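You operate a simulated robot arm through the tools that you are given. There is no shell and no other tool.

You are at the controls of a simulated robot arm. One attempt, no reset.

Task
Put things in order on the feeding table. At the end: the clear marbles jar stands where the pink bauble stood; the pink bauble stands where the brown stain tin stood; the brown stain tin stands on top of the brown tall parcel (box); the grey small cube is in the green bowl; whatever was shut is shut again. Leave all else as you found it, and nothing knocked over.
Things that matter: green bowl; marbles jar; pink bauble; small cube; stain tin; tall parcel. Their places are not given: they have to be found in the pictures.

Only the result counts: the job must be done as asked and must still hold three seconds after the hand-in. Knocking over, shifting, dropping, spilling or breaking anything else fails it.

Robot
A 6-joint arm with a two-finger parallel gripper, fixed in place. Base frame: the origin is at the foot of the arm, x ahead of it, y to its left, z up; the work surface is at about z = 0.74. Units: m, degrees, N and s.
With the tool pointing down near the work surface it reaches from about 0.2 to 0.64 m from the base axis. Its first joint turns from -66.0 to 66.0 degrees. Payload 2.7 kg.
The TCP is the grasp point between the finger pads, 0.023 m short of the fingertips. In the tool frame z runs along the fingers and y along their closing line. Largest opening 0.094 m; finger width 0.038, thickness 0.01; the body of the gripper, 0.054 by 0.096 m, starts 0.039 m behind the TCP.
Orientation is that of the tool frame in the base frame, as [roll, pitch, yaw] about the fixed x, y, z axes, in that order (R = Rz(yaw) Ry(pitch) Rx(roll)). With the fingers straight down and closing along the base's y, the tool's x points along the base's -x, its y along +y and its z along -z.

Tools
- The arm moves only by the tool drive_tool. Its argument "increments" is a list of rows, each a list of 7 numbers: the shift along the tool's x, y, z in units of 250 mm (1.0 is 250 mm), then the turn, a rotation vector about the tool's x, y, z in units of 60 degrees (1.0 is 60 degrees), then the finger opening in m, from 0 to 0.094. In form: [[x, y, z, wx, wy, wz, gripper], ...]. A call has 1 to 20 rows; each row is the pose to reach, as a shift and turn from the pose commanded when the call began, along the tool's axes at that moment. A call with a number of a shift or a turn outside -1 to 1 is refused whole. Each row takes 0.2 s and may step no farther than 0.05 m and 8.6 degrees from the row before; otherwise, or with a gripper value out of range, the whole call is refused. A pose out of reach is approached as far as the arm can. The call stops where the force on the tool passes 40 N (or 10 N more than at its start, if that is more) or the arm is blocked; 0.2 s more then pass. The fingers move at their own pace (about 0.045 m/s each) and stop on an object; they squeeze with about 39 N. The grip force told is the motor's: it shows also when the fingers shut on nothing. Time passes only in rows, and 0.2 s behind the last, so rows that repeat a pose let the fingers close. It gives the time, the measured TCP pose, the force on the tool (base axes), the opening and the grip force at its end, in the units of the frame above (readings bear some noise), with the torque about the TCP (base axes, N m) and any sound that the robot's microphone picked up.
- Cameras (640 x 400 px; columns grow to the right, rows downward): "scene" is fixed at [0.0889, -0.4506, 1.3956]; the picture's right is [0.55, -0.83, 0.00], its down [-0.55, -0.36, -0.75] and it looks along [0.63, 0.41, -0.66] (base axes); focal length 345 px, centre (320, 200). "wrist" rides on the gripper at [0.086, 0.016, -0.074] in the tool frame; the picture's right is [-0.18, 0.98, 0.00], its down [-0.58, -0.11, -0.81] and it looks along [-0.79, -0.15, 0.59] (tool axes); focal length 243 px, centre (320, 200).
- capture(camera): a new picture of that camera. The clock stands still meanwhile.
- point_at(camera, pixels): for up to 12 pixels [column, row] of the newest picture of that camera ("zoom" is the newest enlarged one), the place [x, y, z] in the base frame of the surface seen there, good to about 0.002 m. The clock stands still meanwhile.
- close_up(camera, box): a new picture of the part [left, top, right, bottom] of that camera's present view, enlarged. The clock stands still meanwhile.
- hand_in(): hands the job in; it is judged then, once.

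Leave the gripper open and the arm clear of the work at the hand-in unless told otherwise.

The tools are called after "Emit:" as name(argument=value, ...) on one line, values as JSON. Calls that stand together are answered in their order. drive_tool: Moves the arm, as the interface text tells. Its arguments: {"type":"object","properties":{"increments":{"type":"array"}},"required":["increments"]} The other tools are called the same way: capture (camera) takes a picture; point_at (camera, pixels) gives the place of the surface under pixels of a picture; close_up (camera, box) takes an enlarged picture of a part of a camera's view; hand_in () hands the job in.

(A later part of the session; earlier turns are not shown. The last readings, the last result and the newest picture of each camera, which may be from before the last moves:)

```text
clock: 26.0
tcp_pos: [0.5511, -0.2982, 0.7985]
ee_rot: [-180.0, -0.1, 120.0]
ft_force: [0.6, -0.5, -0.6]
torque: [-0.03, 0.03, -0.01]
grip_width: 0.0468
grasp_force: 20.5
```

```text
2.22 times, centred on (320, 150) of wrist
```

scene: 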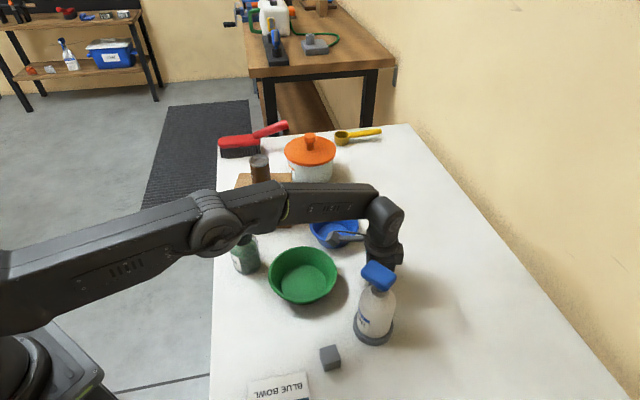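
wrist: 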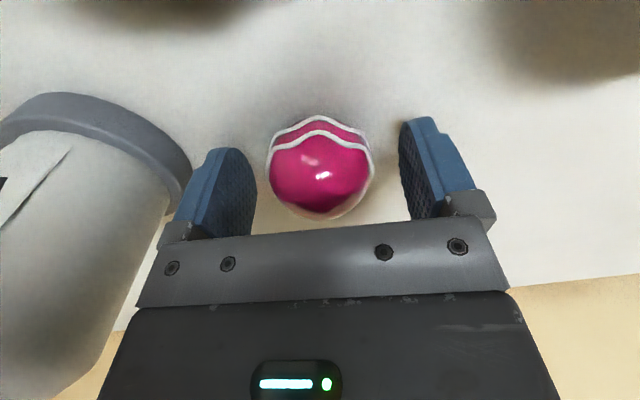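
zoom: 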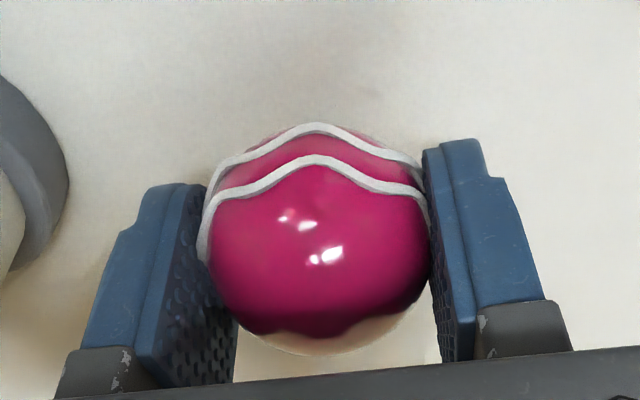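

The bauble came up with the fingers and kept its place between them. I keep lifting to about z 0.98.

Emit:
drive_tool(increments=[[0, 0, -0.08, 0, 0, 0, 0.0455], [0, 0, -0.2, 0, 0, 0, 0.0455], [0, 0, -0.32, 0, 0, 0, 0.0455], [0, 0, -0.44, 0, 0, 0, 0.0455], [0, 0, -0.56, 0, 0, 0, 0.0455], [0, 0, -0.68, 0, 0, 0, 0.0455], [0, 0, -0.74, 0, 0, 0, 0.0455]])

Emit:
capture(camera="wrist")

Emit:
capture(camera="scene")

```text
clock: 27.6
tcp_pos: [0.5503, -0.2967, 0.9825]
ee_rot: [180.0, -0.1, 120.1]
ft_force: [-0.1, -0.3, -0.5]
torque: [0.02, 0.01, -0.02]
grip_width: 0.0458
grasp_force: 14.5
```

```text
taken
```

wrist: 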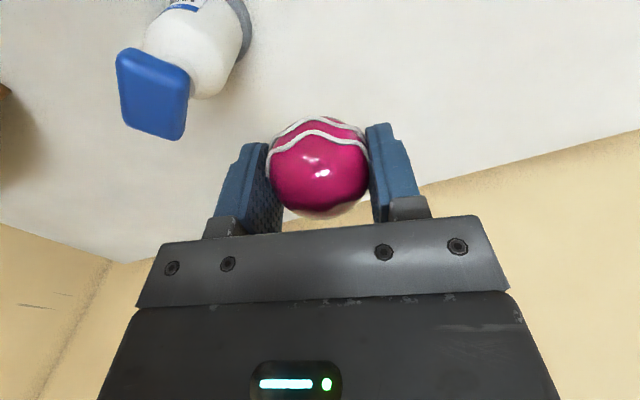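

```text
taken
```

scene: 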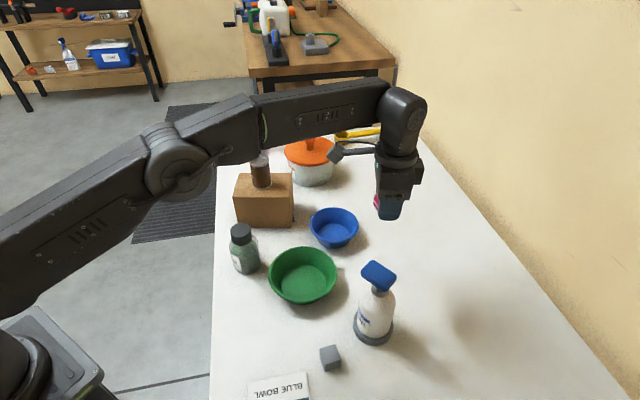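

Held well. I carry it at this height over to above the tin's old spot (0.296, -0.1825), a base shift of about (-0.256, +0.114).

Emit:
drive_tool(increments=[[0.045, -0.033, 0, 0, 0, 0, 0.0455], [0.136, -0.099, 0, 0, 0, 0, 0.0455], [0.24, -0.174, 0, 0, 0, 0, 0.0455], [0.34, -0.247, 0, 0, 0, 0, 0.0455], [0.44, -0.32, 0, 0, 0, 0, 0.0455], [0.54, -0.392, 0, 0, 0, 0, 0.0455], [0.64, -0.465, 0, 0, 0, 0, 0.0455], [0.74, -0.538, 0, 0, 0, 0, 0.0455], [0.83, -0.603, 0, 0, 0, 0, 0.0455], [0.89, -0.647, 0, 0, 0, 0, 0.0455], [0.907, -0.659, 0, 0, 0, 0, 0.0455], [0.907, -0.659, 0, 0, 0, 0, 0.0455]])

Emit:
capture(camera="wrist")

Emit:
capture(camera="scene")

```text
clock: 30.2
tcp_pos: [0.2951, -0.1822, 0.9837]
ee_rot: [-180.0, 0.0, 120.1]
ft_force: [-0.8, 0.7, -0.1]
torque: [0.01, 0.01, 0.01]
grip_width: 0.0462
grasp_force: 0.9
```

```text
taken
```

wrist: 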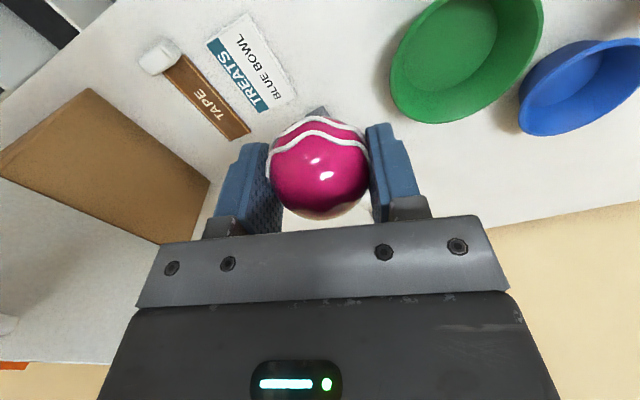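

```text
taken
```

scene: 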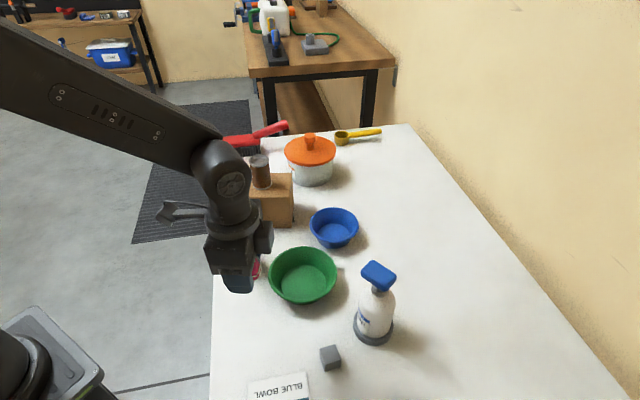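

The grip force has sagged to 0.9 N, so I tighten at once to target 0.044 without moving. I also see things not visible before on the left of the wrist view: a brown board or box at (100,165), a TAPE item and the TREATS card. I'll look at those after.

Emit:
drive_tool(increments=[[0, 0, 0, 0, 0, 0, 0.044], [0, 0, 0, 0, 0, 0, 0.044]])

Emit:
close_up(camera="wrist", box=[0, 0, 320, 380])

Emit:
point_at(camera="wrist", pixels=[[90, 95], [10, 150], [205, 185], [160, 235], [100, 165], [50, 130], [60, 250], [40, 20], [205, 95], [250, 70], [160, 55], [100, 300]])

```text
clock: 30.8
tcp_pos: [0.2957, -0.1833, 0.9848]
ee_rot: [-180.0, 0.1, 120.1]
ft_force: [-0.4, -0.3, 0.0]
torque: [-0.01, -0.03, -0.02]
grip_width: 0.0451
grasp_force: 38.9
```

```text
1.05 times, centred on (160, 190) of wrist (not enlarged: the box is as wide or as high as the picture)
```

zoom: 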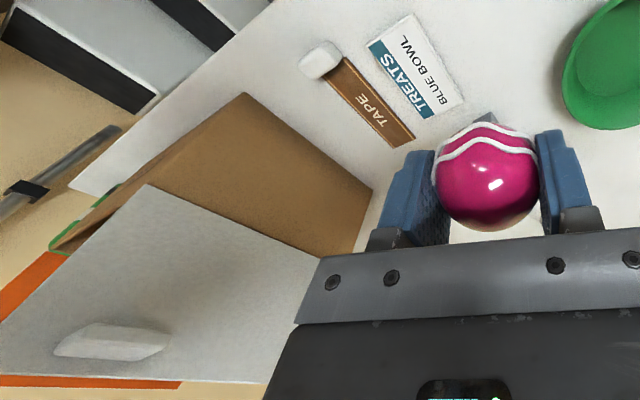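

```text
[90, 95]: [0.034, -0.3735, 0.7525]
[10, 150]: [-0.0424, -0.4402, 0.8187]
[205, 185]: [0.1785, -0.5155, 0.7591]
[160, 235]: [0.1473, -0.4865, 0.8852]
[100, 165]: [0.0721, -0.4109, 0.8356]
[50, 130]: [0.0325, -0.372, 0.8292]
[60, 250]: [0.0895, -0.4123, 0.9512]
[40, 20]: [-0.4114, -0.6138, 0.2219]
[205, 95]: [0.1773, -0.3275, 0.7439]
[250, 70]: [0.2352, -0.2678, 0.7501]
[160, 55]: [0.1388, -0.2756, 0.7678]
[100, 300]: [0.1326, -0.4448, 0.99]
```

Grip is back at 39 N and the ball hasn't slipped in the pads. The brown and white thing at about (0.1, -0.45) looks like a standing cabinet; I will look at it once the bauble is down. I now lower the bauble over the tin's old spot.

Emit:
drive_tool(increments=[[0, 0, 0.06, 0, 0, 0, 0.044], [0, 0, 0.18, 0, 0, 0, 0.044], [0, 0, 0.32, 0, 0, 0, 0.044], [0, 0, 0.46, 0, 0, 0, 0.044], [0, 0, 0.6, 0, 0, 0, 0.044], [0, 0, 0.72, 0, 0, 0, 0.044], [0, 0, 0.8, 0, 0, 0, 0.044], [0, 0, 0.836, 0, 0, 0, 0.044], [0, 0, 0.836, 0, 0, 0, 0.044]])

Emit:
capture(camera="wrist")

Emit:
close_up(camera="scene", box=[190, 250, 350, 370])

```text
clock: 32.8
tcp_pos: [0.2965, -0.1823, 0.7736]
ee_rot: [180.0, 0.0, 120.1]
ft_force: [0.2, 0.1, -0.5]
torque: [0.0, 0.01, 0.0]
grip_width: 0.0448
grasp_force: 38.8
```

```text
taken
```

wrist: 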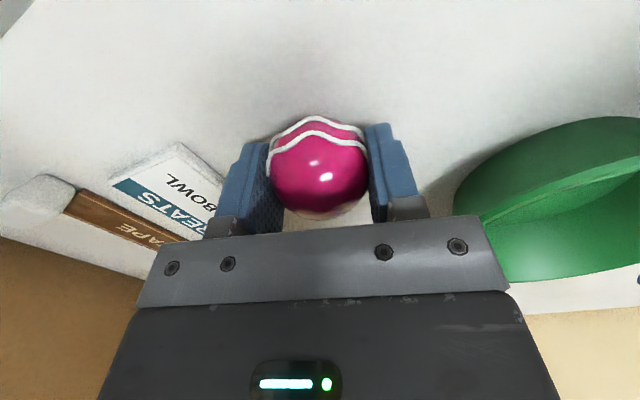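

```text
3.33 times, centred on (270, 310) of scene
```

zoom: 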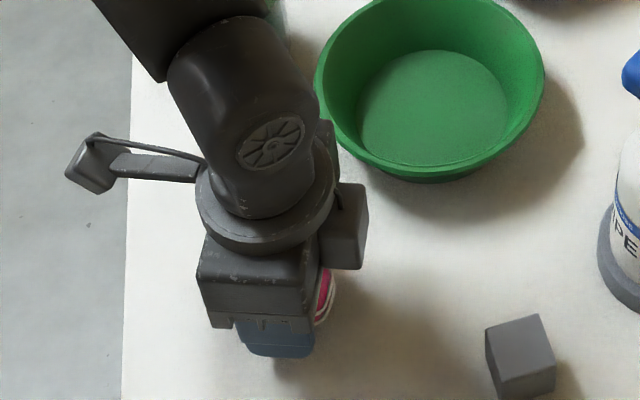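

The bauble hovers about 4 mm above the table at the tin's spot. I lower in 1–2 mm steps, watching for upward force.

Emit:
drive_tool(increments=[[0, 0, 0.006, 0, 0, 0, 0.044], [0, 0, 0.012, 0, 0, 0, 0.044], [0, 0, 0.012, 0, 0, 0, 0.044]])

```text
clock: 33.6
tcp_pos: [0.297, -0.1827, 0.7705]
ee_rot: [179.9, -0.1, 120.0]
ft_force: [-0.4, 0.0, 0.2]
torque: [-0.01, -0.02, 0.01]
grip_width: 0.0451
grasp_force: 38.7
```

Emit:
drive_tool(increments=[[0, 0, 0.003, 0, 0, 0, 0.044], [0, 0, 0.006, 0, 0, 0, 0.044], [0, 0, 0.006, 0, 0, 0, 0.044]])

```text
clock: 34.4
tcp_pos: [0.2955, -0.1834, 0.771]
ee_rot: [180.0, 0.0, 120.1]
ft_force: [0.3, -0.6, 0.9]
torque: [-0.03, 0.0, -0.01]
grip_width: 0.0452
grasp_force: 38.4
```

Emit:
drive_tool(increments=[[0, 0, 0.003, 0, 0, 0, 0.044], [0, 0, 0.006, 0, 0, 0, 0.044], [0, 0, 0.006, 0, 0, 0, 0.044]])

```text
clock: 35.2
tcp_pos: [0.2951, -0.1846, 0.7687]
ee_rot: [179.9, 0.1, 119.9]
ft_force: [-1.5, 8.7, 30.6]
torque: [0.25, 0.04, 0.02]
grip_width: 0.0454
grasp_force: 39.0
```

Contact came suddenly: 30.6 N upward, so the ball is on the table. I back off 1 mm to take the load off before opening.

Emit:
drive_tool(increments=[[0, 0, -0.003, 0, 0, 0, 0.044], [0, 0, -0.004, 0, 0, 0, 0.044]])

```text
clock: 35.8
tcp_pos: [0.2961, -0.1828, 0.7696]
ee_rot: [179.9, 0.1, 119.9]
ft_force: [2.1, -1.7, 7.4]
torque: [-0.04, -0.06, 0.01]
grip_width: 0.0451
grasp_force: 38.5
```

Emit:
drive_tool(increments=[[0, 0, -0.001, 0, 0, 0, 0.044], [0, 0, -0.001, 0, 0, 0, 0.045], [0, 0, -0.001, 0, 0, 0, 0.046], [0, 0, -0.001, 0, 0, 0, 0.047], [0, 0, -0.001, 0, 0, 0, 0.048], [0, 0, -0.001, 0, 0, 0, 0.049], [0, 0, -0.001, 0, 0, 0, 0.05], [0, 0, -0.001, 0, 0, 0, 0.052]])

Emit:
capture(camera="wrist")

```text
clock: 37.6
tcp_pos: [0.2957, -0.1831, 0.77]
ee_rot: [180.0, 0.1, 120.1]
ft_force: [-0.1, 0.2, 0.3]
torque: [0.0, 0.02, -0.01]
grip_width: 0.052
grasp_force: 0.0
```

```text
taken
```

wrist: 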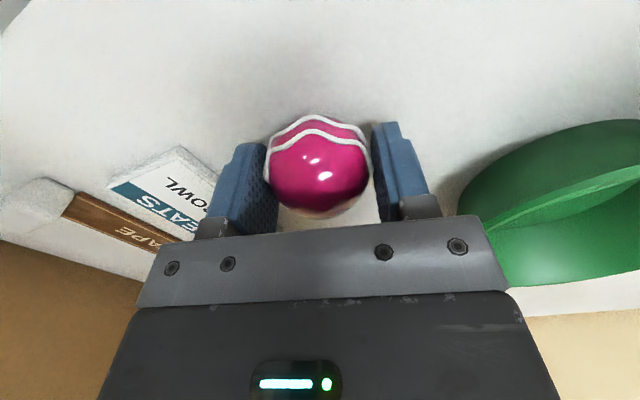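

The ball is released with force zero. I open further, wait a little, and check it doesn't roll.

Emit:
drive_tool(increments=[[0, 0, 0, 0, 0, 0, 0.056], [0, 0, 0, 0, 0, 0, 0.062], [0, 0, 0, 0, 0, 0, 0.07], [0, 0, 0, 0, 0, 0, 0.08], [0, 0, 0, 0, 0, 0, 0.08], [0, 0, 0, 0, 0, 0, 0.08]])

Emit:
close_up(camera="wrist", box=[200, 80, 440, 240])

Emit:
point_at(camera="zoom", pixels=[[190, 230], [440, 230], [310, 110], [310, 340], [310, 290], [230, 290], [390, 290], [310, 200]])

```text
clock: 39.0
tcp_pos: [0.2962, -0.1845, 0.7701]
ee_rot: [179.9, -0.1, 120.0]
ft_force: [0.5, 0.1, -0.1]
torque: [0.0, -0.01, -0.02]
grip_width: 0.0797
grasp_force: 0.0
```

```text
2.50 times, centred on (320, 160) of wrist
```

zoom: 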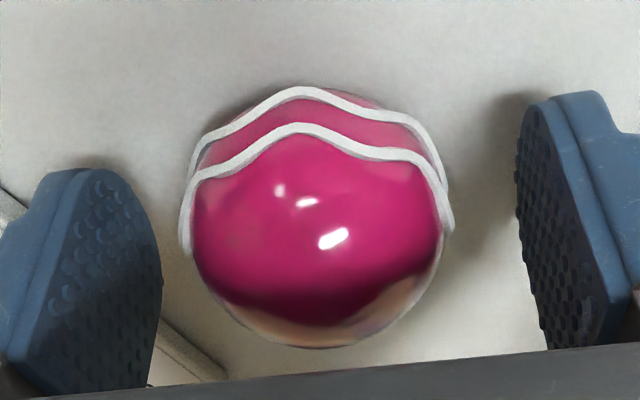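

```text
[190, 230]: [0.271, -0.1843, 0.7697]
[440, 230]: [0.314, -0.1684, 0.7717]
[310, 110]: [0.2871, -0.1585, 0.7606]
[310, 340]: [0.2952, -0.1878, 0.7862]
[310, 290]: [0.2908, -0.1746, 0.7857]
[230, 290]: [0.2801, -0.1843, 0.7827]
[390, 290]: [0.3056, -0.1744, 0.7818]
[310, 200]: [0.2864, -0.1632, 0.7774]
```

The ball stands still at about (0.295, -0.182), within 2 mm of the tin's old place. I rise straight up.

Emit:
drive_tool(increments=[[0, 0, -0.03, 0, 0, 0, 0.09], [0, 0, -0.12, 0, 0, 0, 0.094], [0, 0, -0.28, 0, 0, 0, 0.094], [0, 0, -0.44, 0, 0, 0, 0.094], [0, 0, -0.6, 0, 0, 0, 0.094], [0, 0, -0.76, 0, 0, 0, 0.094], [0, 0, -0.92, 0, 0, 0, 0.094]])

Emit:
capture(camera="wrist")

Emit:
capture(camera="scene")

```text
clock: 40.6
tcp_pos: [0.297, -0.1809, 0.9989]
ee_rot: [180.0, 0.0, 120.0]
ft_force: [-0.6, 0.2, 0.2]
torque: [0.03, 0.03, -0.01]
grip_width: 0.0941
grasp_force: 0.0
```

```text
taken
```

wrist: 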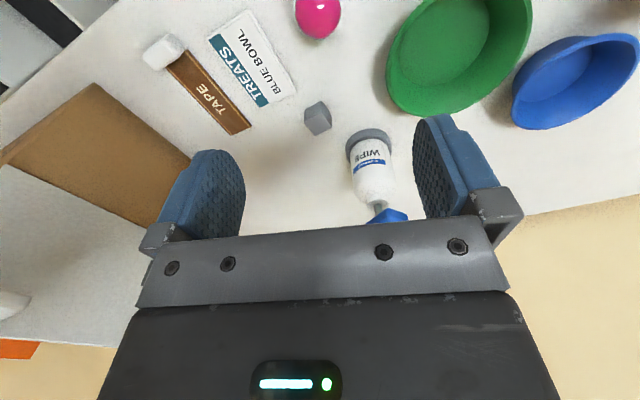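

```text
taken
```

scene: 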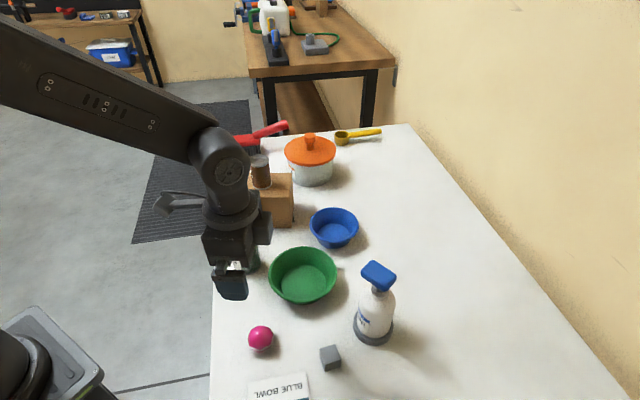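

The bauble is standing. Now I turn the wrist by about 67° so the camera looks toward (0.1, -0.44), to see what that brown and white thing is.

Emit:
drive_tool(increments=[[0, 0, -0.03, 0, 0, 0.14, 0.094], [0, 0, -0.06, 0, 0, 0.28, 0.094], [0, 0, -0.09, 0, 0, 0.42, 0.094], [0, 0, -0.12, 0, 0, 0.56, 0.094], [0, 0, -0.15, 0, 0, 0.7, 0.094], [0, 0, -0.18, 0, 0, 0.84, 0.094], [0, 0, -0.2, 0, 0, 0.98, 0.094], [0, 0, -0.2, 0, 0, 0.98, 0.094]])

Emit:
capture(camera="wrist")

```text
clock: 42.4
tcp_pos: [0.2963, -0.1815, 1.0509]
ee_rot: [-180.0, 0.0, 61.2]
ft_force: [-0.8, 0.4, 0.0]
torque: [-0.01, 0.0, -0.01]
grip_width: 0.0938
grasp_force: 0.1
```

```text
taken
```

wrist: 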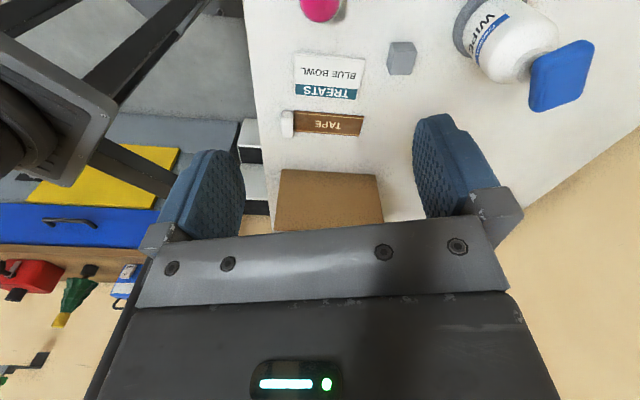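

I see a TAPE item, the TREATS card, and a brown block whose upper part is hidden by the gripper. I tilt the tool about 25° so the camera looks higher.

Emit:
drive_tool(increments=[[0, 0, 0, 0, -0.14, 0, 0.094], [0, 0, 0, 0, -0.28, 0, 0.094], [0, 0, 0, 0, -0.42, 0, 0.094], [0, 0, 0, 0, -0.42, 0, 0.094]])

Emit:
capture(camera="wrist")

```text
clock: 43.4
tcp_pos: [0.2968, -0.1816, 1.0497]
ee_rot: [180.0, 25.3, 61.2]
ft_force: [0.5, -0.5, -0.6]
torque: [0.03, 0.01, -0.01]
grip_width: 0.0939
grasp_force: 0.0
```

```text
taken
```

wrist: 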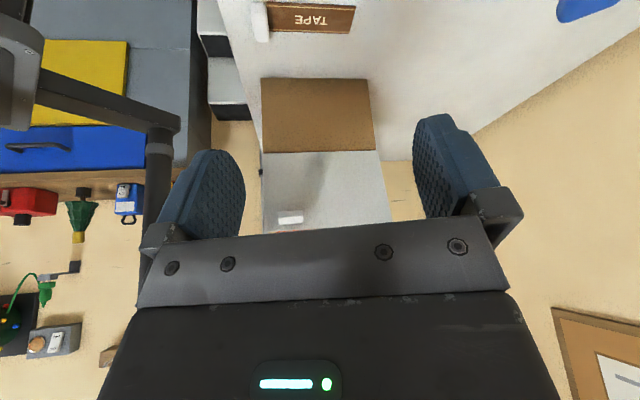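

Emit:
close_up(camera="wrist", box=[220, 60, 420, 240])

Emit:
point_at(camera="wrist", pixels=[[265, 82], [365, 82], [268, 148], [372, 148], [320, 115], [268, 160], [378, 160], [270, 220], [385, 215], [290, 218], [320, 190], [340, 220]])

```text
2.22 times, centred on (320, 150) of wrist
```

zoom: 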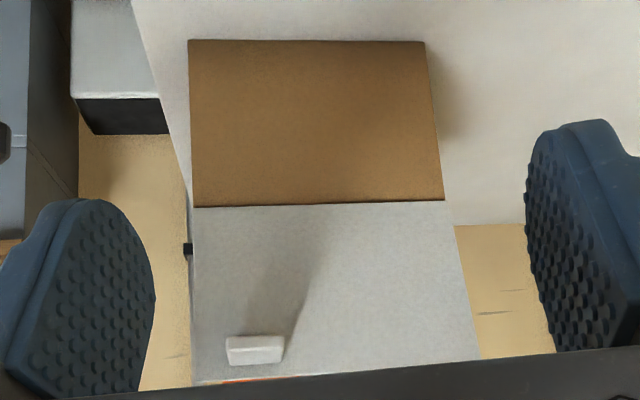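

```text
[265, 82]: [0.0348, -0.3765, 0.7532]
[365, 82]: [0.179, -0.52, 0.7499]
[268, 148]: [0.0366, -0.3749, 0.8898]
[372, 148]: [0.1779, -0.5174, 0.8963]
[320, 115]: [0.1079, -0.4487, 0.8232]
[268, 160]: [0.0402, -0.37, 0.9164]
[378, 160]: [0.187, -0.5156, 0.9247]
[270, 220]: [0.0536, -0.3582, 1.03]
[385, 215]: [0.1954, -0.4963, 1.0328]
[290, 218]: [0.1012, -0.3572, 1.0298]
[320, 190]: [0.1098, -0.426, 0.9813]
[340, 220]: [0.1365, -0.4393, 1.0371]
```

This is a cabinet with a flap and handle, not a parcel, and nothing I need is in it. The taped cardboard box is the only parcel on the table. I leave the cabinet alone, undo the tilt, then go above the jar at (0.4225, -0.0255) with yaw back at 120°.

Emit:
drive_tool(increments=[[0, 0, 0, 0, 0.14, 0, 0.094], [0, 0, 0, 0, 0.28, 0, 0.094], [0, 0, 0, 0, 0.42, 0, 0.094], [0, 0, 0, 0, 0.42, 0, 0.094]])

Emit:
drive_tool(increments=[[0.1, 0.018, 0.0, 0, 0, -0.12, 0.094], [0.2, 0.036, 0.0, 0, 0, -0.25, 0.094], [0.3, 0.054, 0.0, 0, 0, -0.38, 0.094], [0.4, 0.072, 0.0, 0, 0, -0.51, 0.094], [0.5, 0.09, 0.06, 0, 0, -0.64, 0.094], [0.6, 0.108, 0.14, 0, 0, -0.77, 0.094], [0.7, 0.126, 0.22, 0, 0, -0.9, 0.094], [0.789, 0.14, 0.3, 0, 0, -0.98, 0.094], [0.789, 0.14, 0.32, 0, 0, -0.98, 0.094]])

Emit:
capture(camera="wrist")

Emit:
capture(camera="scene")

```text
clock: 44.4
tcp_pos: [0.2952, -0.1828, 1.0511]
ee_rot: [180.0, -0.1, 61.1]
ft_force: [0.4, 0.8, -0.2]
torque: [-0.03, 0.01, 0.0]
grip_width: 0.0941
grasp_force: 0.0
```

```text
clock: 46.4
tcp_pos: [0.4212, -0.025, 0.9689]
ee_rot: [-180.0, 0.0, 120.0]
ft_force: [-0.6, 0.1, 0.5]
torque: [-0.01, -0.03, 0.0]
grip_width: 0.094
grasp_force: 0.0
```

```text
taken
```

wrist: 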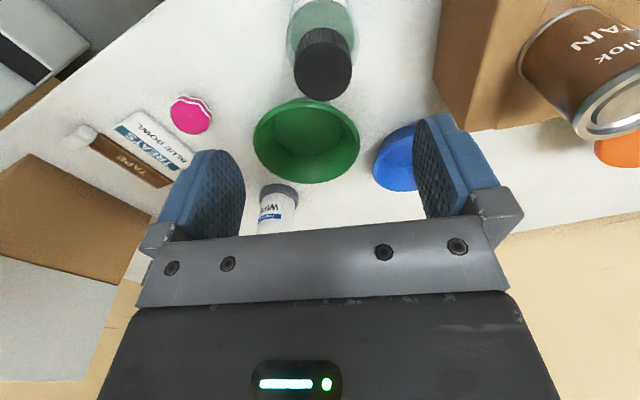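

```text
taken
```

scene: 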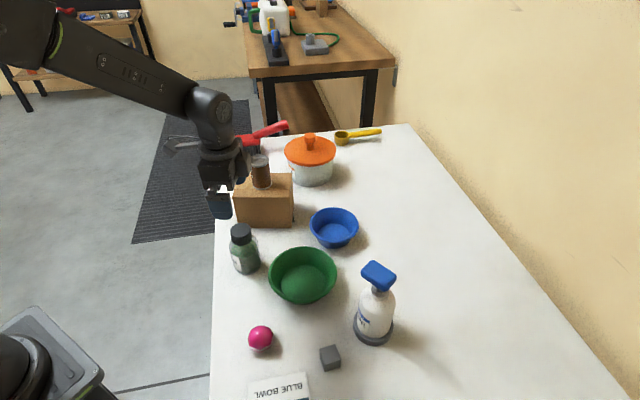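

The jar is below the fingers; cap centre near (323,62) in the wrist view. I zoom in to measure the cap and shoulder.

Emit:
close_up(camera="wrist", box=[260, 0, 390, 110])

Emit:
point_at(camera="zoom", pixels=[[185, 240], [430, 240], [305, 130], [305, 345], [305, 250], [180, 140], [430, 120], [305, 80], [150, 40], [450, 40], [200, 190], [300, 115]])

Emit:
close_up(camera="scene", box=[220, 215, 290, 280])

Emit:
point_at(camera="zoom", pixels=[[190, 135], [190, 150], [190, 165], [190, 180], [190, 195], [190, 210], [190, 230], [190, 300], [160, 180], [240, 180], [140, 200], [290, 200]])

```text
3.64 times, centred on (325, 55) of wrist
```

zoom: 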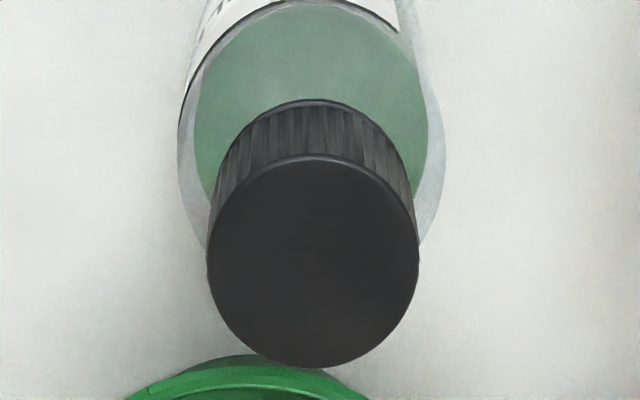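

```text
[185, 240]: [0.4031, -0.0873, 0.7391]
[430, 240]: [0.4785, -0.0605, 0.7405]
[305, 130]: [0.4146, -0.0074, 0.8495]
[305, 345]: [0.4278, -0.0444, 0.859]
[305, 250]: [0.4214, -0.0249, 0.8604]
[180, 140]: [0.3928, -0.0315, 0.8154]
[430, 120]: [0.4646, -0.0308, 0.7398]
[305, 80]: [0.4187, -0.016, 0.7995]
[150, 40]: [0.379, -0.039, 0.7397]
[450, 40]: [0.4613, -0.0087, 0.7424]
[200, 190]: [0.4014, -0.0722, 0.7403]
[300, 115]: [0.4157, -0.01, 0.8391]
```

```text
6.15 times, centred on (255, 248) of scene
```

zoom: 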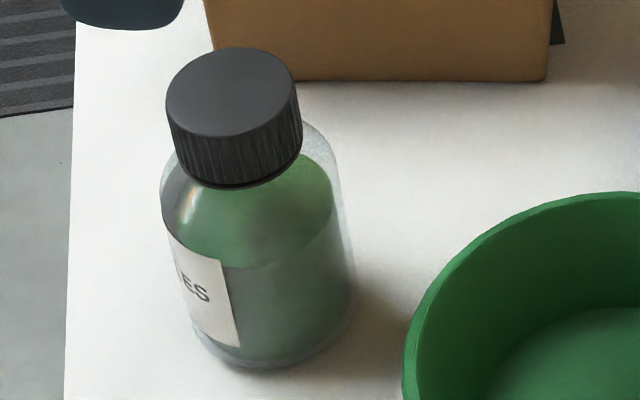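

```text
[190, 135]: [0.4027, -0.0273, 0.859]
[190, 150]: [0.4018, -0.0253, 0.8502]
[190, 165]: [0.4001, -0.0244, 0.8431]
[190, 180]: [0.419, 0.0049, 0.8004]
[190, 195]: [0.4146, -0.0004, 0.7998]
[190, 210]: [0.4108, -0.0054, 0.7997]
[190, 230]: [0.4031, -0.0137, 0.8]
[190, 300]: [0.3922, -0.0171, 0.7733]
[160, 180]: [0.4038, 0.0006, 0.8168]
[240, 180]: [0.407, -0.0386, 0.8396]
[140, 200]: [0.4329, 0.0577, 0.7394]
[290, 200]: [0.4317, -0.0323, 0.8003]
```

Cap: top 0.8605, lower edge about 0.838, radius 20 mm; the shoulder below is wider. A straight-down grip must therefore be on the cap, with the tips at about 0.837. I descend to TCP z 0.860 with fingers open.

Emit:
drive_tool(increments=[[0, 0.002, 0.1, 0, 0, 0, 0.094], [0, 0.002, 0.2, 0, 0, 0, 0.08], [0, 0.002, 0.3, 0, 0, 0, 0.08], [0, 0.002, 0.38, 0, 0, 0, 0.08], [0, 0.002, 0.42, 0, 0, 0, 0.08], [0, 0.002, 0.434, 0, 0, 0, 0.08], [0, 0.002, 0.434, 0, 0, 0, 0.08]])

Emit:
capture(camera="wrist")

Emit:
close_up(camera="scene", box=[180, 170, 320, 290])

```text
clock: 48.0
tcp_pos: [0.4223, -0.0264, 0.8618]
ee_rot: [-180.0, 0.1, 120.0]
ft_force: [0.0, -0.6, 0.5]
torque: [-0.01, 0.0, -0.02]
grip_width: 0.0802
grasp_force: 0.0
```

```text
taken
```

wrist: 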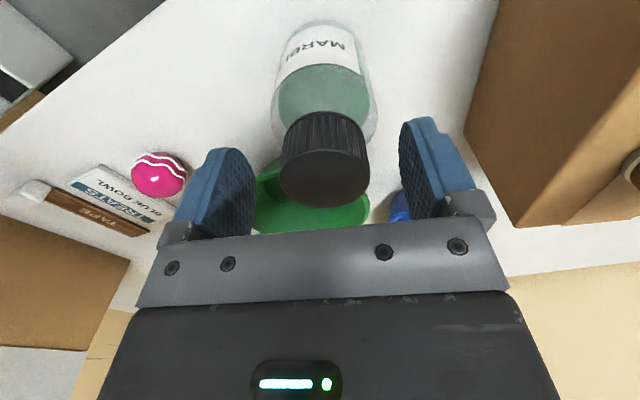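

```text
3.33 times, centred on (250, 230) of scene
```

zoom: 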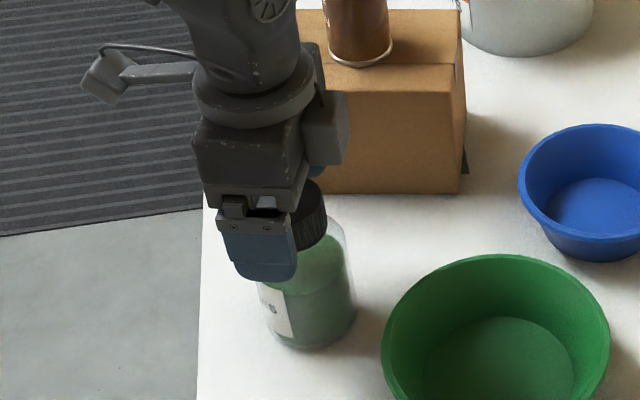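

The label reads MARBLES. The cap is between the fingers. I go 3 mm lower for more cover, then close on the cap.

Emit:
drive_tool(increments=[[0, 0, 0.012, 0, 0, 0, 0.08], [0, 0, 0.012, 0, 0, 0, 0.06], [0, 0, 0.012, 0, 0, 0, 0.048], [0, 0, 0.012, 0, 0, 0, 0.042], [0, 0, 0.012, 0, 0, 0, 0.036], [0, 0, 0.012, 0, 0, 0, 0.03], [0, 0, 0.012, 0, 0, 0, 0.03]])

Emit:
capture(camera="wrist")

```text
clock: 49.6
tcp_pos: [0.4223, -0.0253, 0.8588]
ee_rot: [-180.0, 0.0, 120.0]
ft_force: [1.1, 0.5, 1.9]
torque: [0.02, -0.07, 0.05]
grip_width: 0.044
grasp_force: 39.3
```

```text
taken
```

wrist: 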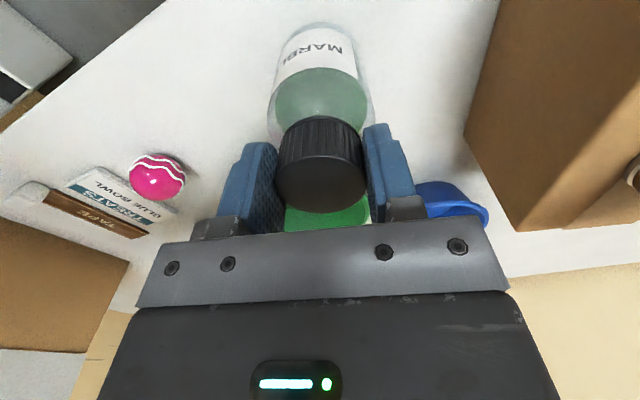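

The fingers hold the cap at 0.044 m with 39 N. I test-lift by 5 mm and look whether the jar comes up whole.

Emit:
drive_tool(increments=[[0, 0, -0.004, 0, 0, 0, 0.03], [0, 0, -0.01, 0, 0, 0, 0.03], [0, 0, -0.02, 0, 0, 0, 0.03], [0, 0, -0.02, 0, 0, 0, 0.03]])

Emit:
capture(camera="wrist")

Emit:
close_up(camera="scene", box=[210, 200, 300, 290])

Emit:
close_up(camera="wrist", box=[230, 10, 430, 240])

```text
clock: 50.6
tcp_pos: [0.4198, -0.0256, 0.8634]
ee_rot: [-180.0, 0.0, 120.0]
ft_force: [-0.3, -0.7, -2.5]
torque: [0.0, -0.03, -0.01]
grip_width: 0.0437
grasp_force: 39.1
```

```text
taken
```

wrist: 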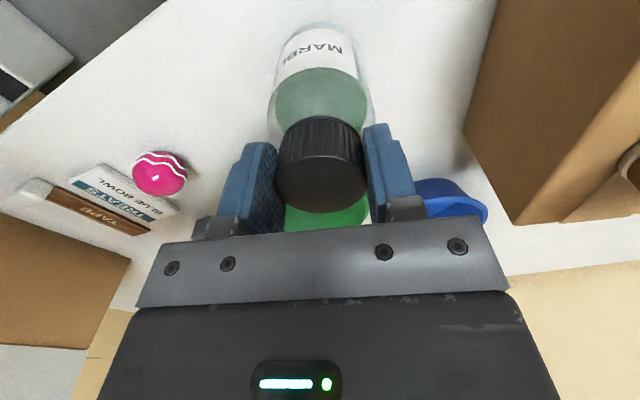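

```text
4.44 times, centred on (255, 245) of scene
```

zoom: 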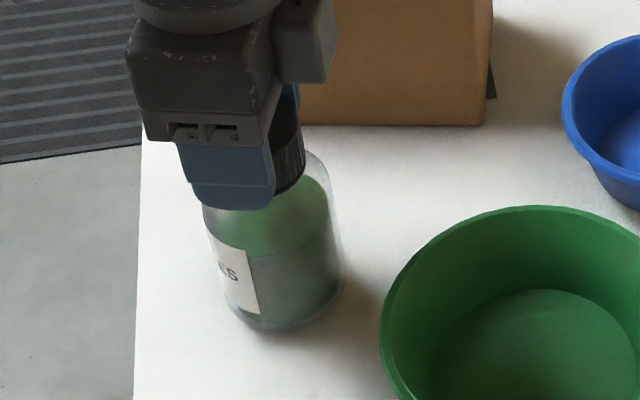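

```text
1.74 times, centred on (330, 125) of wrist
```

zoom: 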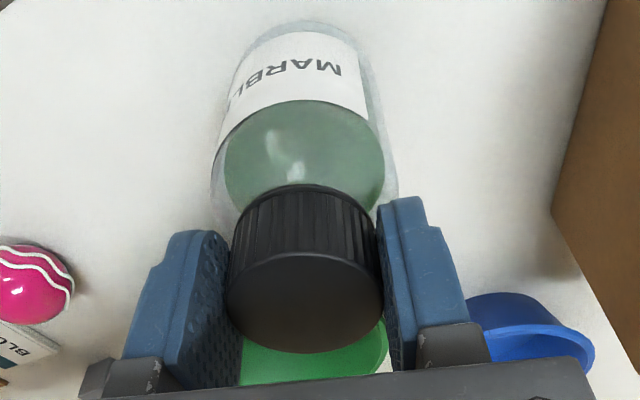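

Force shows about 2.5 N of weight, and the cap, label and body moved together. The jar is whole in the grip. I lift it 0.1 m.

Emit:
drive_tool(increments=[[0, 0, -0.04, 0, 0, 0, 0.03], [0, 0, -0.1, 0, 0, 0, 0.03], [0, 0, -0.18, 0, 0, 0, 0.03], [0, 0, -0.26, 0, 0, 0, 0.03], [0, 0, -0.34, 0, 0, 0, 0.03], [0, 0, -0.4, 0, 0, 0, 0.03], [0, 0, -0.4, 0, 0, 0, 0.03]])

Emit:
capture(camera="scene")

Emit:
capture(camera="wrist")

```text
clock: 52.2
tcp_pos: [0.423, -0.0294, 0.9648]
ee_rot: [180.0, 0.1, 120.0]
ft_force: [-0.1, 0.5, -1.7]
torque: [0.01, 0.01, -0.01]
grip_width: 0.0441
grasp_force: 39.5
```

```text
taken
```

scene: 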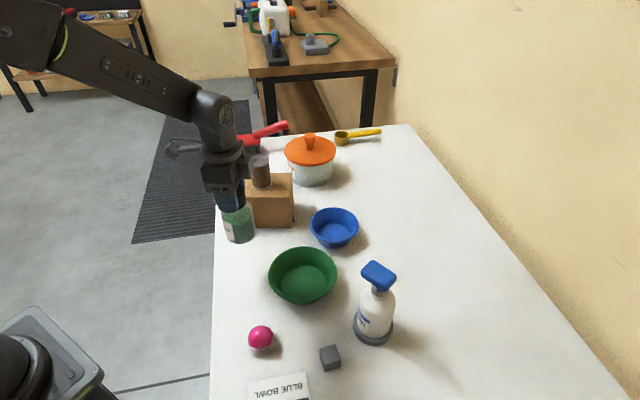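

```text
taken
```

wrist: 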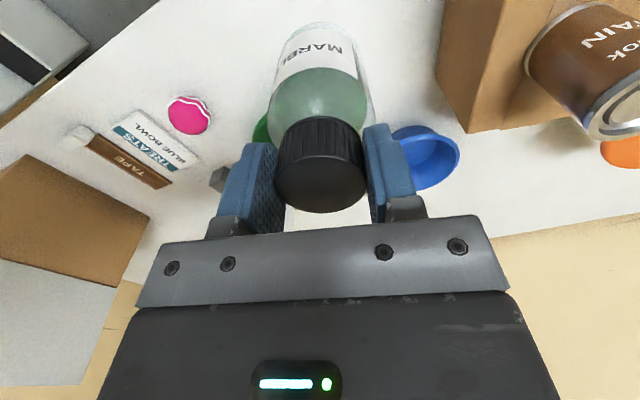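

The jar is up, hanging straight, bottom near 0.846. I carry it in two stretches toward (0.552, -0.296), passing over the low bowls.

Emit:
drive_tool(increments=[[-0.04, -0.003, 0, 0, 0, 0, 0.03], [-0.13, -0.01, 0, 0, 0, 0, 0.03], [-0.24, -0.018, 0, 0, 0, 0, 0.03], [-0.35, -0.026, 0, 0, 0, 0, 0.03], [-0.46, -0.035, 0, 0, 0, 0, 0.03], [-0.56, -0.042, 0, 0, 0, 0, 0.03], [-0.6, -0.045, 0, 0, 0, 0, 0.03]])

Emit:
drive_tool(increments=[[-0.05, -0.004, 0, 0, 0, 0, 0.03], [-0.15, -0.011, 0, 0, 0, 0, 0.03], [-0.26, -0.02, 0, 0, 0, 0, 0.03], [-0.37, -0.028, 0, 0, 0, 0, 0.03], [-0.48, -0.037, 0, 0, 0, 0, 0.03], [-0.56, -0.043, 0, 0, 0, 0, 0.03], [-0.597, -0.046, 0, 0, 0, 0, 0.03], [-0.597, -0.046, 0, 0, 0, 0, 0.03]])

Emit:
capture(camera="scene")

Emit:
capture(camera="wrist")

```text
clock: 53.8
tcp_pos: [0.4855, -0.166, 0.9651]
ee_rot: [-179.9, 0.0, 120.0]
ft_force: [0.5, 0.5, -1.9]
torque: [-0.02, 0.01, -0.02]
grip_width: 0.0437
grasp_force: 38.5
```

```text
clock: 55.6
tcp_pos: [0.552, -0.2978, 0.9643]
ee_rot: [180.0, 0.0, 120.0]
ft_force: [-0.4, 0.1, -2.6]
torque: [0.0, 0.04, 0.0]
grip_width: 0.0437
grasp_force: 39.2
```

```text
taken
```

scene: 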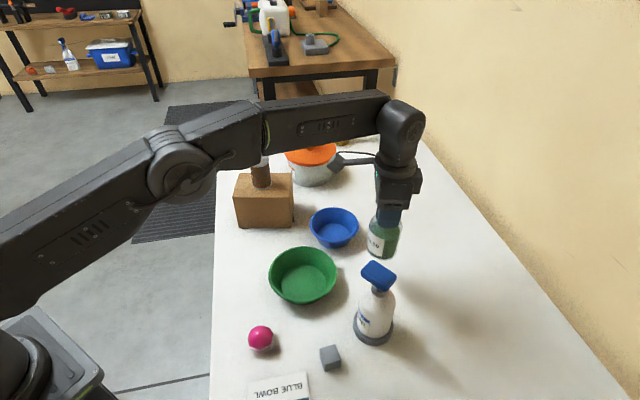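

```text
taken
```

wrist: 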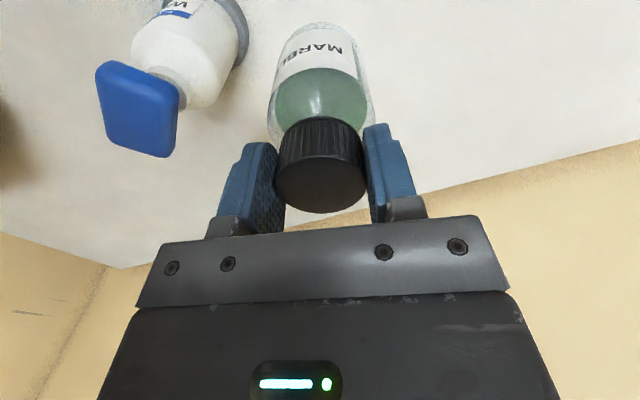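

The jar hangs over the bauble's old spot, clear of the bottle by about 5 cm. I lower to about 3 mm above the table.

Emit:
drive_tool(increments=[[0, 0, 0.05, 0, 0, 0, 0.03], [0, 0, 0.13, 0, 0, 0, 0.03], [0, 0, 0.22, 0, 0, 0, 0.03], [0, 0, 0.31, 0, 0, 0, 0.03], [0, 0, 0.37, 0, 0, 0, 0.03], [0, 0, 0.404, 0, 0, 0, 0.03], [0, 0, 0.404, 0, 0, 0, 0.03]])

Emit:
capture(camera="wrist")

Emit:
close_up(camera="scene", box=[300, 180, 460, 360])

```text
clock: 57.2
tcp_pos: [0.5523, -0.2975, 0.8613]
ee_rot: [-180.0, 0.0, 120.1]
ft_force: [-1.0, 0.1, -2.8]
torque: [0.02, 0.02, 0.0]
grip_width: 0.0437
grasp_force: 38.7
```

```text
taken
```

wrist: 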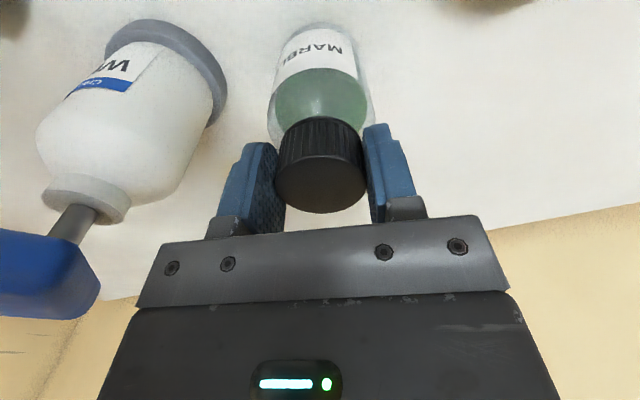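

```text
2.22 times, centred on (380, 270) of scene
```

zoom: 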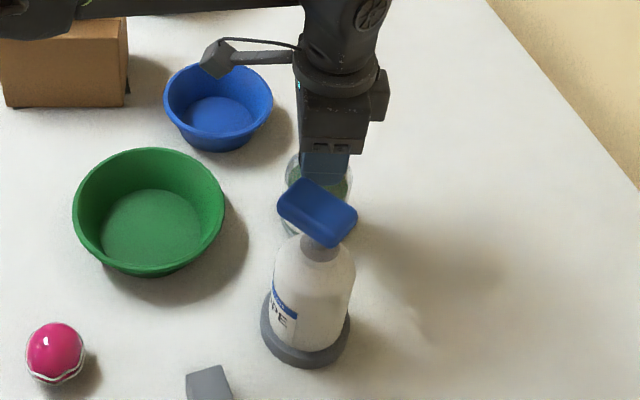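

Close to the table now, weight reading -2.8 N. I lower in sub-millimetre steps until the force turns.

Emit:
drive_tool(increments=[[0, 0, 0.004, 0, 0, 0, 0.03], [0, 0, 0.008, 0, 0, 0, 0.03], [0, 0, 0.008, 0, 0, 0, 0.03]])

```text
clock: 58.0
tcp_pos: [0.5516, -0.297, 0.8593]
ee_rot: [-180.0, 0.0, 120.0]
ft_force: [0.2, 0.2, -2.1]
torque: [0.03, -0.03, 0.01]
grip_width: 0.0438
grasp_force: 39.6
```

Emit:
drive_tool(increments=[[0, 0, 0.002, 0, 0, 0, 0.03], [0, 0, 0.004, 0, 0, 0, 0.03], [0, 0, 0.004, 0, 0, 0, 0.03]])

```text
clock: 58.8
tcp_pos: [0.5517, -0.2979, 0.8592]
ee_rot: [179.9, -0.1, 119.9]
ft_force: [0.4, -0.1, -2.1]
torque: [0.05, -0.01, 0.02]
grip_width: 0.0436
grasp_force: 39.2
```

Emit:
drive_tool(increments=[[0, 0, 0.002, 0, 0, 0, 0.03], [0, 0, 0.003, 0, 0, 0, 0.03], [0, 0, 0.003, 0, 0, 0, 0.03]])

```text
clock: 59.6
tcp_pos: [0.5508, -0.297, 0.8591]
ee_rot: [180.0, 0.1, 120.0]
ft_force: [-1.2, 0.4, 2.5]
torque: [0.0, 0.26, 0.03]
grip_width: 0.0439
grasp_force: 39.2
```

Force went from -2.1 to +2.5 N: the jar is standing on the table. I open slowly.

Emit:
drive_tool(increments=[[0, 0, 0, 0, 0, 0, 0.042], [0, 0, 0, 0, 0, 0, 0.044], [0, 0, 0, 0, 0, 0, 0.047], [0, 0, 0, 0, 0, 0, 0.052], [0, 0, 0, 0, 0, 0, 0.06], [0, 0, 0, 0, 0, 0, 0.07], [0, 0, 0, 0, 0, 0, 0.08], [0, 0, 0, 0, 0, 0, 0.08]])

Emit:
capture(camera="wrist")

```text
clock: 61.4
tcp_pos: [0.551, -0.2963, 0.8582]
ee_rot: [180.0, -0.1, 120.0]
ft_force: [-0.3, -0.5, -0.9]
torque: [0.0, 0.01, -0.01]
grip_width: 0.0799
grasp_force: 0.1
```

```text
taken
```

wrist: 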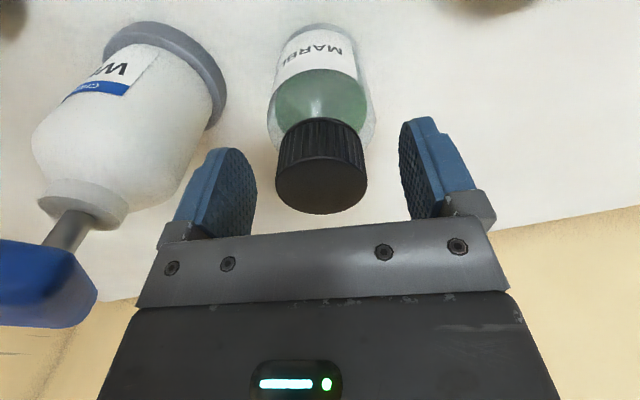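

The jar stands free between the open fingers. I rise straight up and check its position.

Emit:
drive_tool(increments=[[0, 0, -0.04, 0, 0, 0, 0.08], [0, 0, -0.12, 0, 0, 0, 0.08], [0, 0, -0.24, 0, 0, 0, 0.08], [0, 0, -0.36, 0, 0, 0, 0.08], [0, 0, -0.48, 0, 0, 0, 0.08], [0, 0, -0.6, 0, 0, 0, 0.08]])

Emit:
close_up(camera="wrist", box=[240, 0, 400, 100])

Emit:
capture(camera="scene")

Emit:
capture(camera="wrist")

```text
clock: 62.8
tcp_pos: [0.5508, -0.296, 1.0117]
ee_rot: [179.9, 0.0, 120.1]
ft_force: [-0.2, 0.2, -0.3]
torque: [0.0, 0.0, -0.02]
grip_width: 0.0798
grasp_force: 0.0
```

```text
4.00 times, centred on (320, 50) of wrist
```

zoom: 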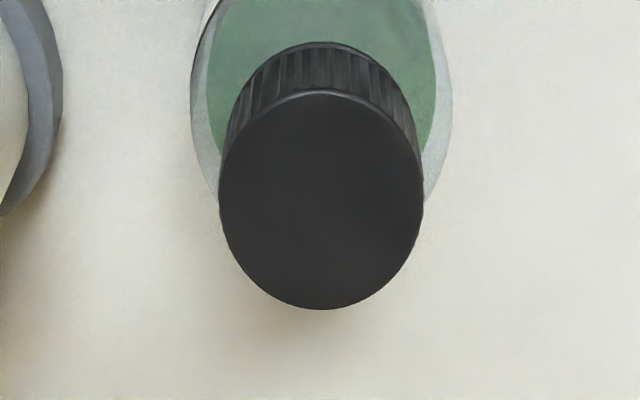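

```text
taken
```

scene: 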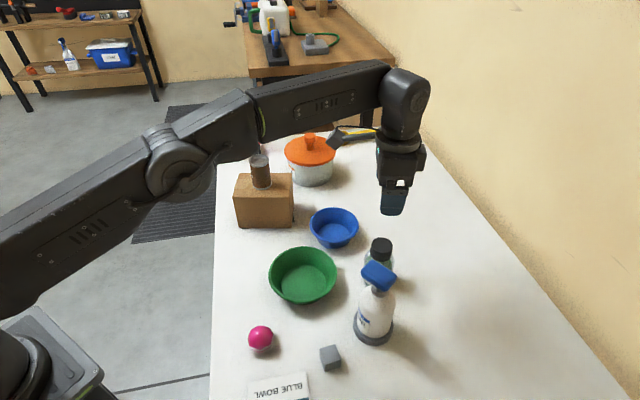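

```text
taken
```

wrist: 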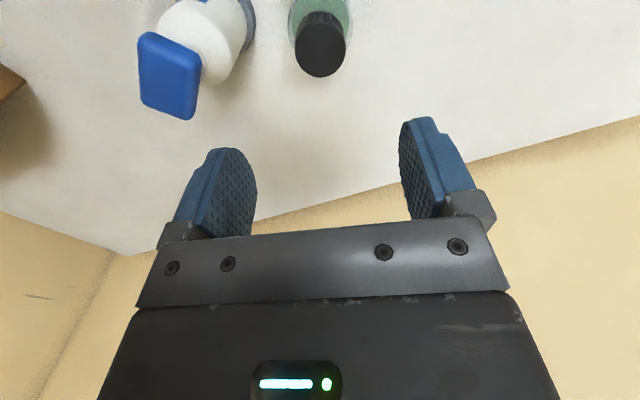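

Emit:
point_at(camera="wrist", pixels=[[320, 50], [297, 48], [344, 48], [320, 27], [320, 74]])

Emit:
close_up(camera="scene", box=[230, 310, 370, 390])

Emit:
point_at(camera="zoom", pixels=[[414, 171], [480, 155], [497, 217], [430, 240], [450, 195], [127, 90], [127, 120], [80, 120], [185, 115], [435, 285]])

```text
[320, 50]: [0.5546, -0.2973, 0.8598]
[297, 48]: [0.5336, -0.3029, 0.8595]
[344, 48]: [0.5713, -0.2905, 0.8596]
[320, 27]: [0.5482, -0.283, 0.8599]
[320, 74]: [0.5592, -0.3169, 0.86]
```

```text
4.57 times, centred on (300, 350) of scene
```

zoom: 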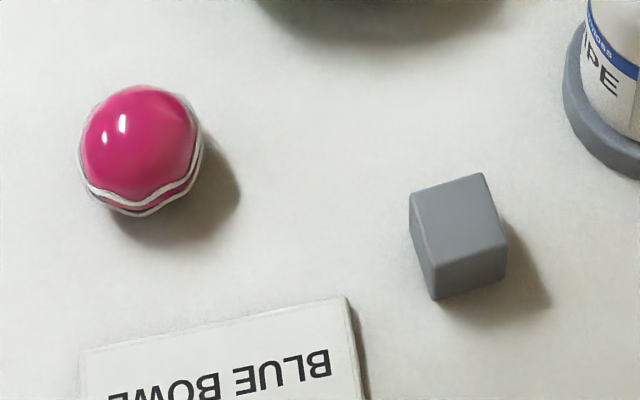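

```text
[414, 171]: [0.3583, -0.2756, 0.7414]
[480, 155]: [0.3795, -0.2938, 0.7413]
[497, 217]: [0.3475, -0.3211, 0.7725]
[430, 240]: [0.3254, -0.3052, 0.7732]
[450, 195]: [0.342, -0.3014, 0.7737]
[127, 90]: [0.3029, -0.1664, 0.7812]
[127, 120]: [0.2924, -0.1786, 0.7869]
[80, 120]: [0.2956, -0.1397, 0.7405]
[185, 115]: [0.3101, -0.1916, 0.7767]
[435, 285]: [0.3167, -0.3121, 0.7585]
```

The jar stands at about (0.553, -0.298), matching the bauble's old place. Next is the cube; I read its top-face corners, slightly inset, in the zoom.

Emit:
point_at(camera="zoom", pixels=[[415, 198], [480, 179], [501, 237], [436, 257], [457, 217], [411, 220], [505, 270], [433, 295]])

Emit:
close_up(camera="scene", box=[255, 235, 350, 315])

Emit:
point_at(camera="zoom", pixels=[[92, 200], [545, 200], [320, 87], [310, 445], [310, 250], [200, 250], [420, 250], [310, 180], [310, 330], [150, 120], [490, 120], [320, 400]])

```text
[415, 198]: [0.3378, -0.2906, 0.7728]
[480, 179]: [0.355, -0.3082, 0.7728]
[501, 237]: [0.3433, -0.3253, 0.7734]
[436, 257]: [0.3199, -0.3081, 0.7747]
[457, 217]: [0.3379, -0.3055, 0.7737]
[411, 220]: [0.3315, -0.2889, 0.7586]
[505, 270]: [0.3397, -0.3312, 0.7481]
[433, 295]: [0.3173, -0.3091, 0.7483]
```

```text
5.00 times, centred on (302, 275) of scene
```

zoom: 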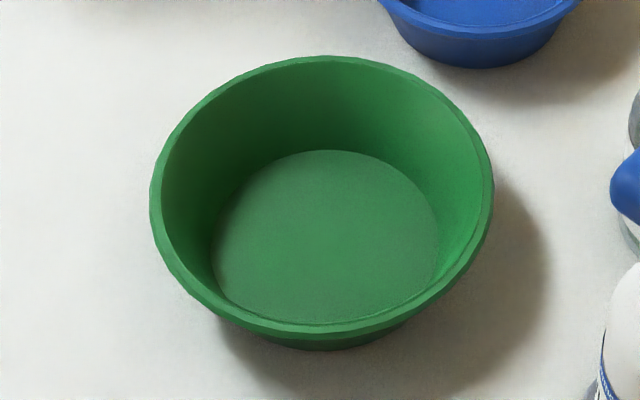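

```text
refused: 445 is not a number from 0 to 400
```

Cube centre is about (0.339, -0.308), faces at 45°. I read the bowl points again inside the picture limits, then the card corners near the cube.

Emit:
point_at(camera="zoom", pixels=[[155, 200], [490, 200], [325, 59], [315, 330], [325, 235], [225, 235], [430, 235], [325, 158], [320, 315], [180, 120], [460, 120]])

Emit:
close_up(camera="scene", box=[240, 330, 360, 400])

Emit:
point_at(camera="zoom", pixels=[[355, 240], [360, 232], [385, 370], [60, 275], [372, 300], [365, 260], [480, 130], [490, 200], [420, 240]])

```text
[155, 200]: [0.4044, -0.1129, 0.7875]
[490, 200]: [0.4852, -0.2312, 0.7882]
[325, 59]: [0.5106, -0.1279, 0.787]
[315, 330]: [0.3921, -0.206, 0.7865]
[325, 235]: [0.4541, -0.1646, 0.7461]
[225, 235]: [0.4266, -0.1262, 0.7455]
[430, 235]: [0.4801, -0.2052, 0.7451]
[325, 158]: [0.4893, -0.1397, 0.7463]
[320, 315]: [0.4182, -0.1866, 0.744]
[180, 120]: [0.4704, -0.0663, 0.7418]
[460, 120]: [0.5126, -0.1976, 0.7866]
```

```text
5.33 times, centred on (300, 365) of scene
```

zoom: 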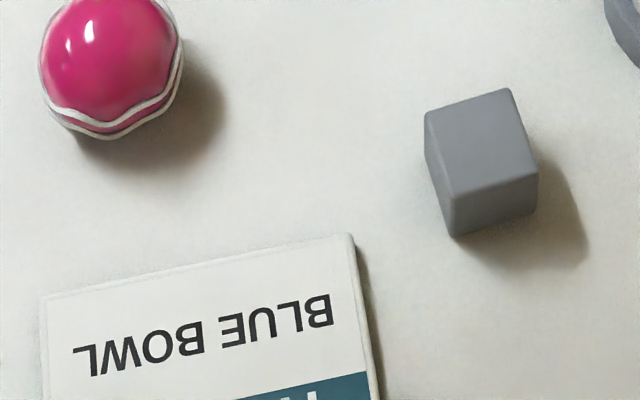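

```text
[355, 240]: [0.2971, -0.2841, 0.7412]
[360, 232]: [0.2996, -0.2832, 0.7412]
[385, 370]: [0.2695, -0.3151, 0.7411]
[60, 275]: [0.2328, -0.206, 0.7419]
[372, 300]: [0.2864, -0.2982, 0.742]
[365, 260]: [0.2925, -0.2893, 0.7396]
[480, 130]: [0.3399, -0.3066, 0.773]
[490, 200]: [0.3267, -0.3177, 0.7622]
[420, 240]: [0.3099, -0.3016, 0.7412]
```

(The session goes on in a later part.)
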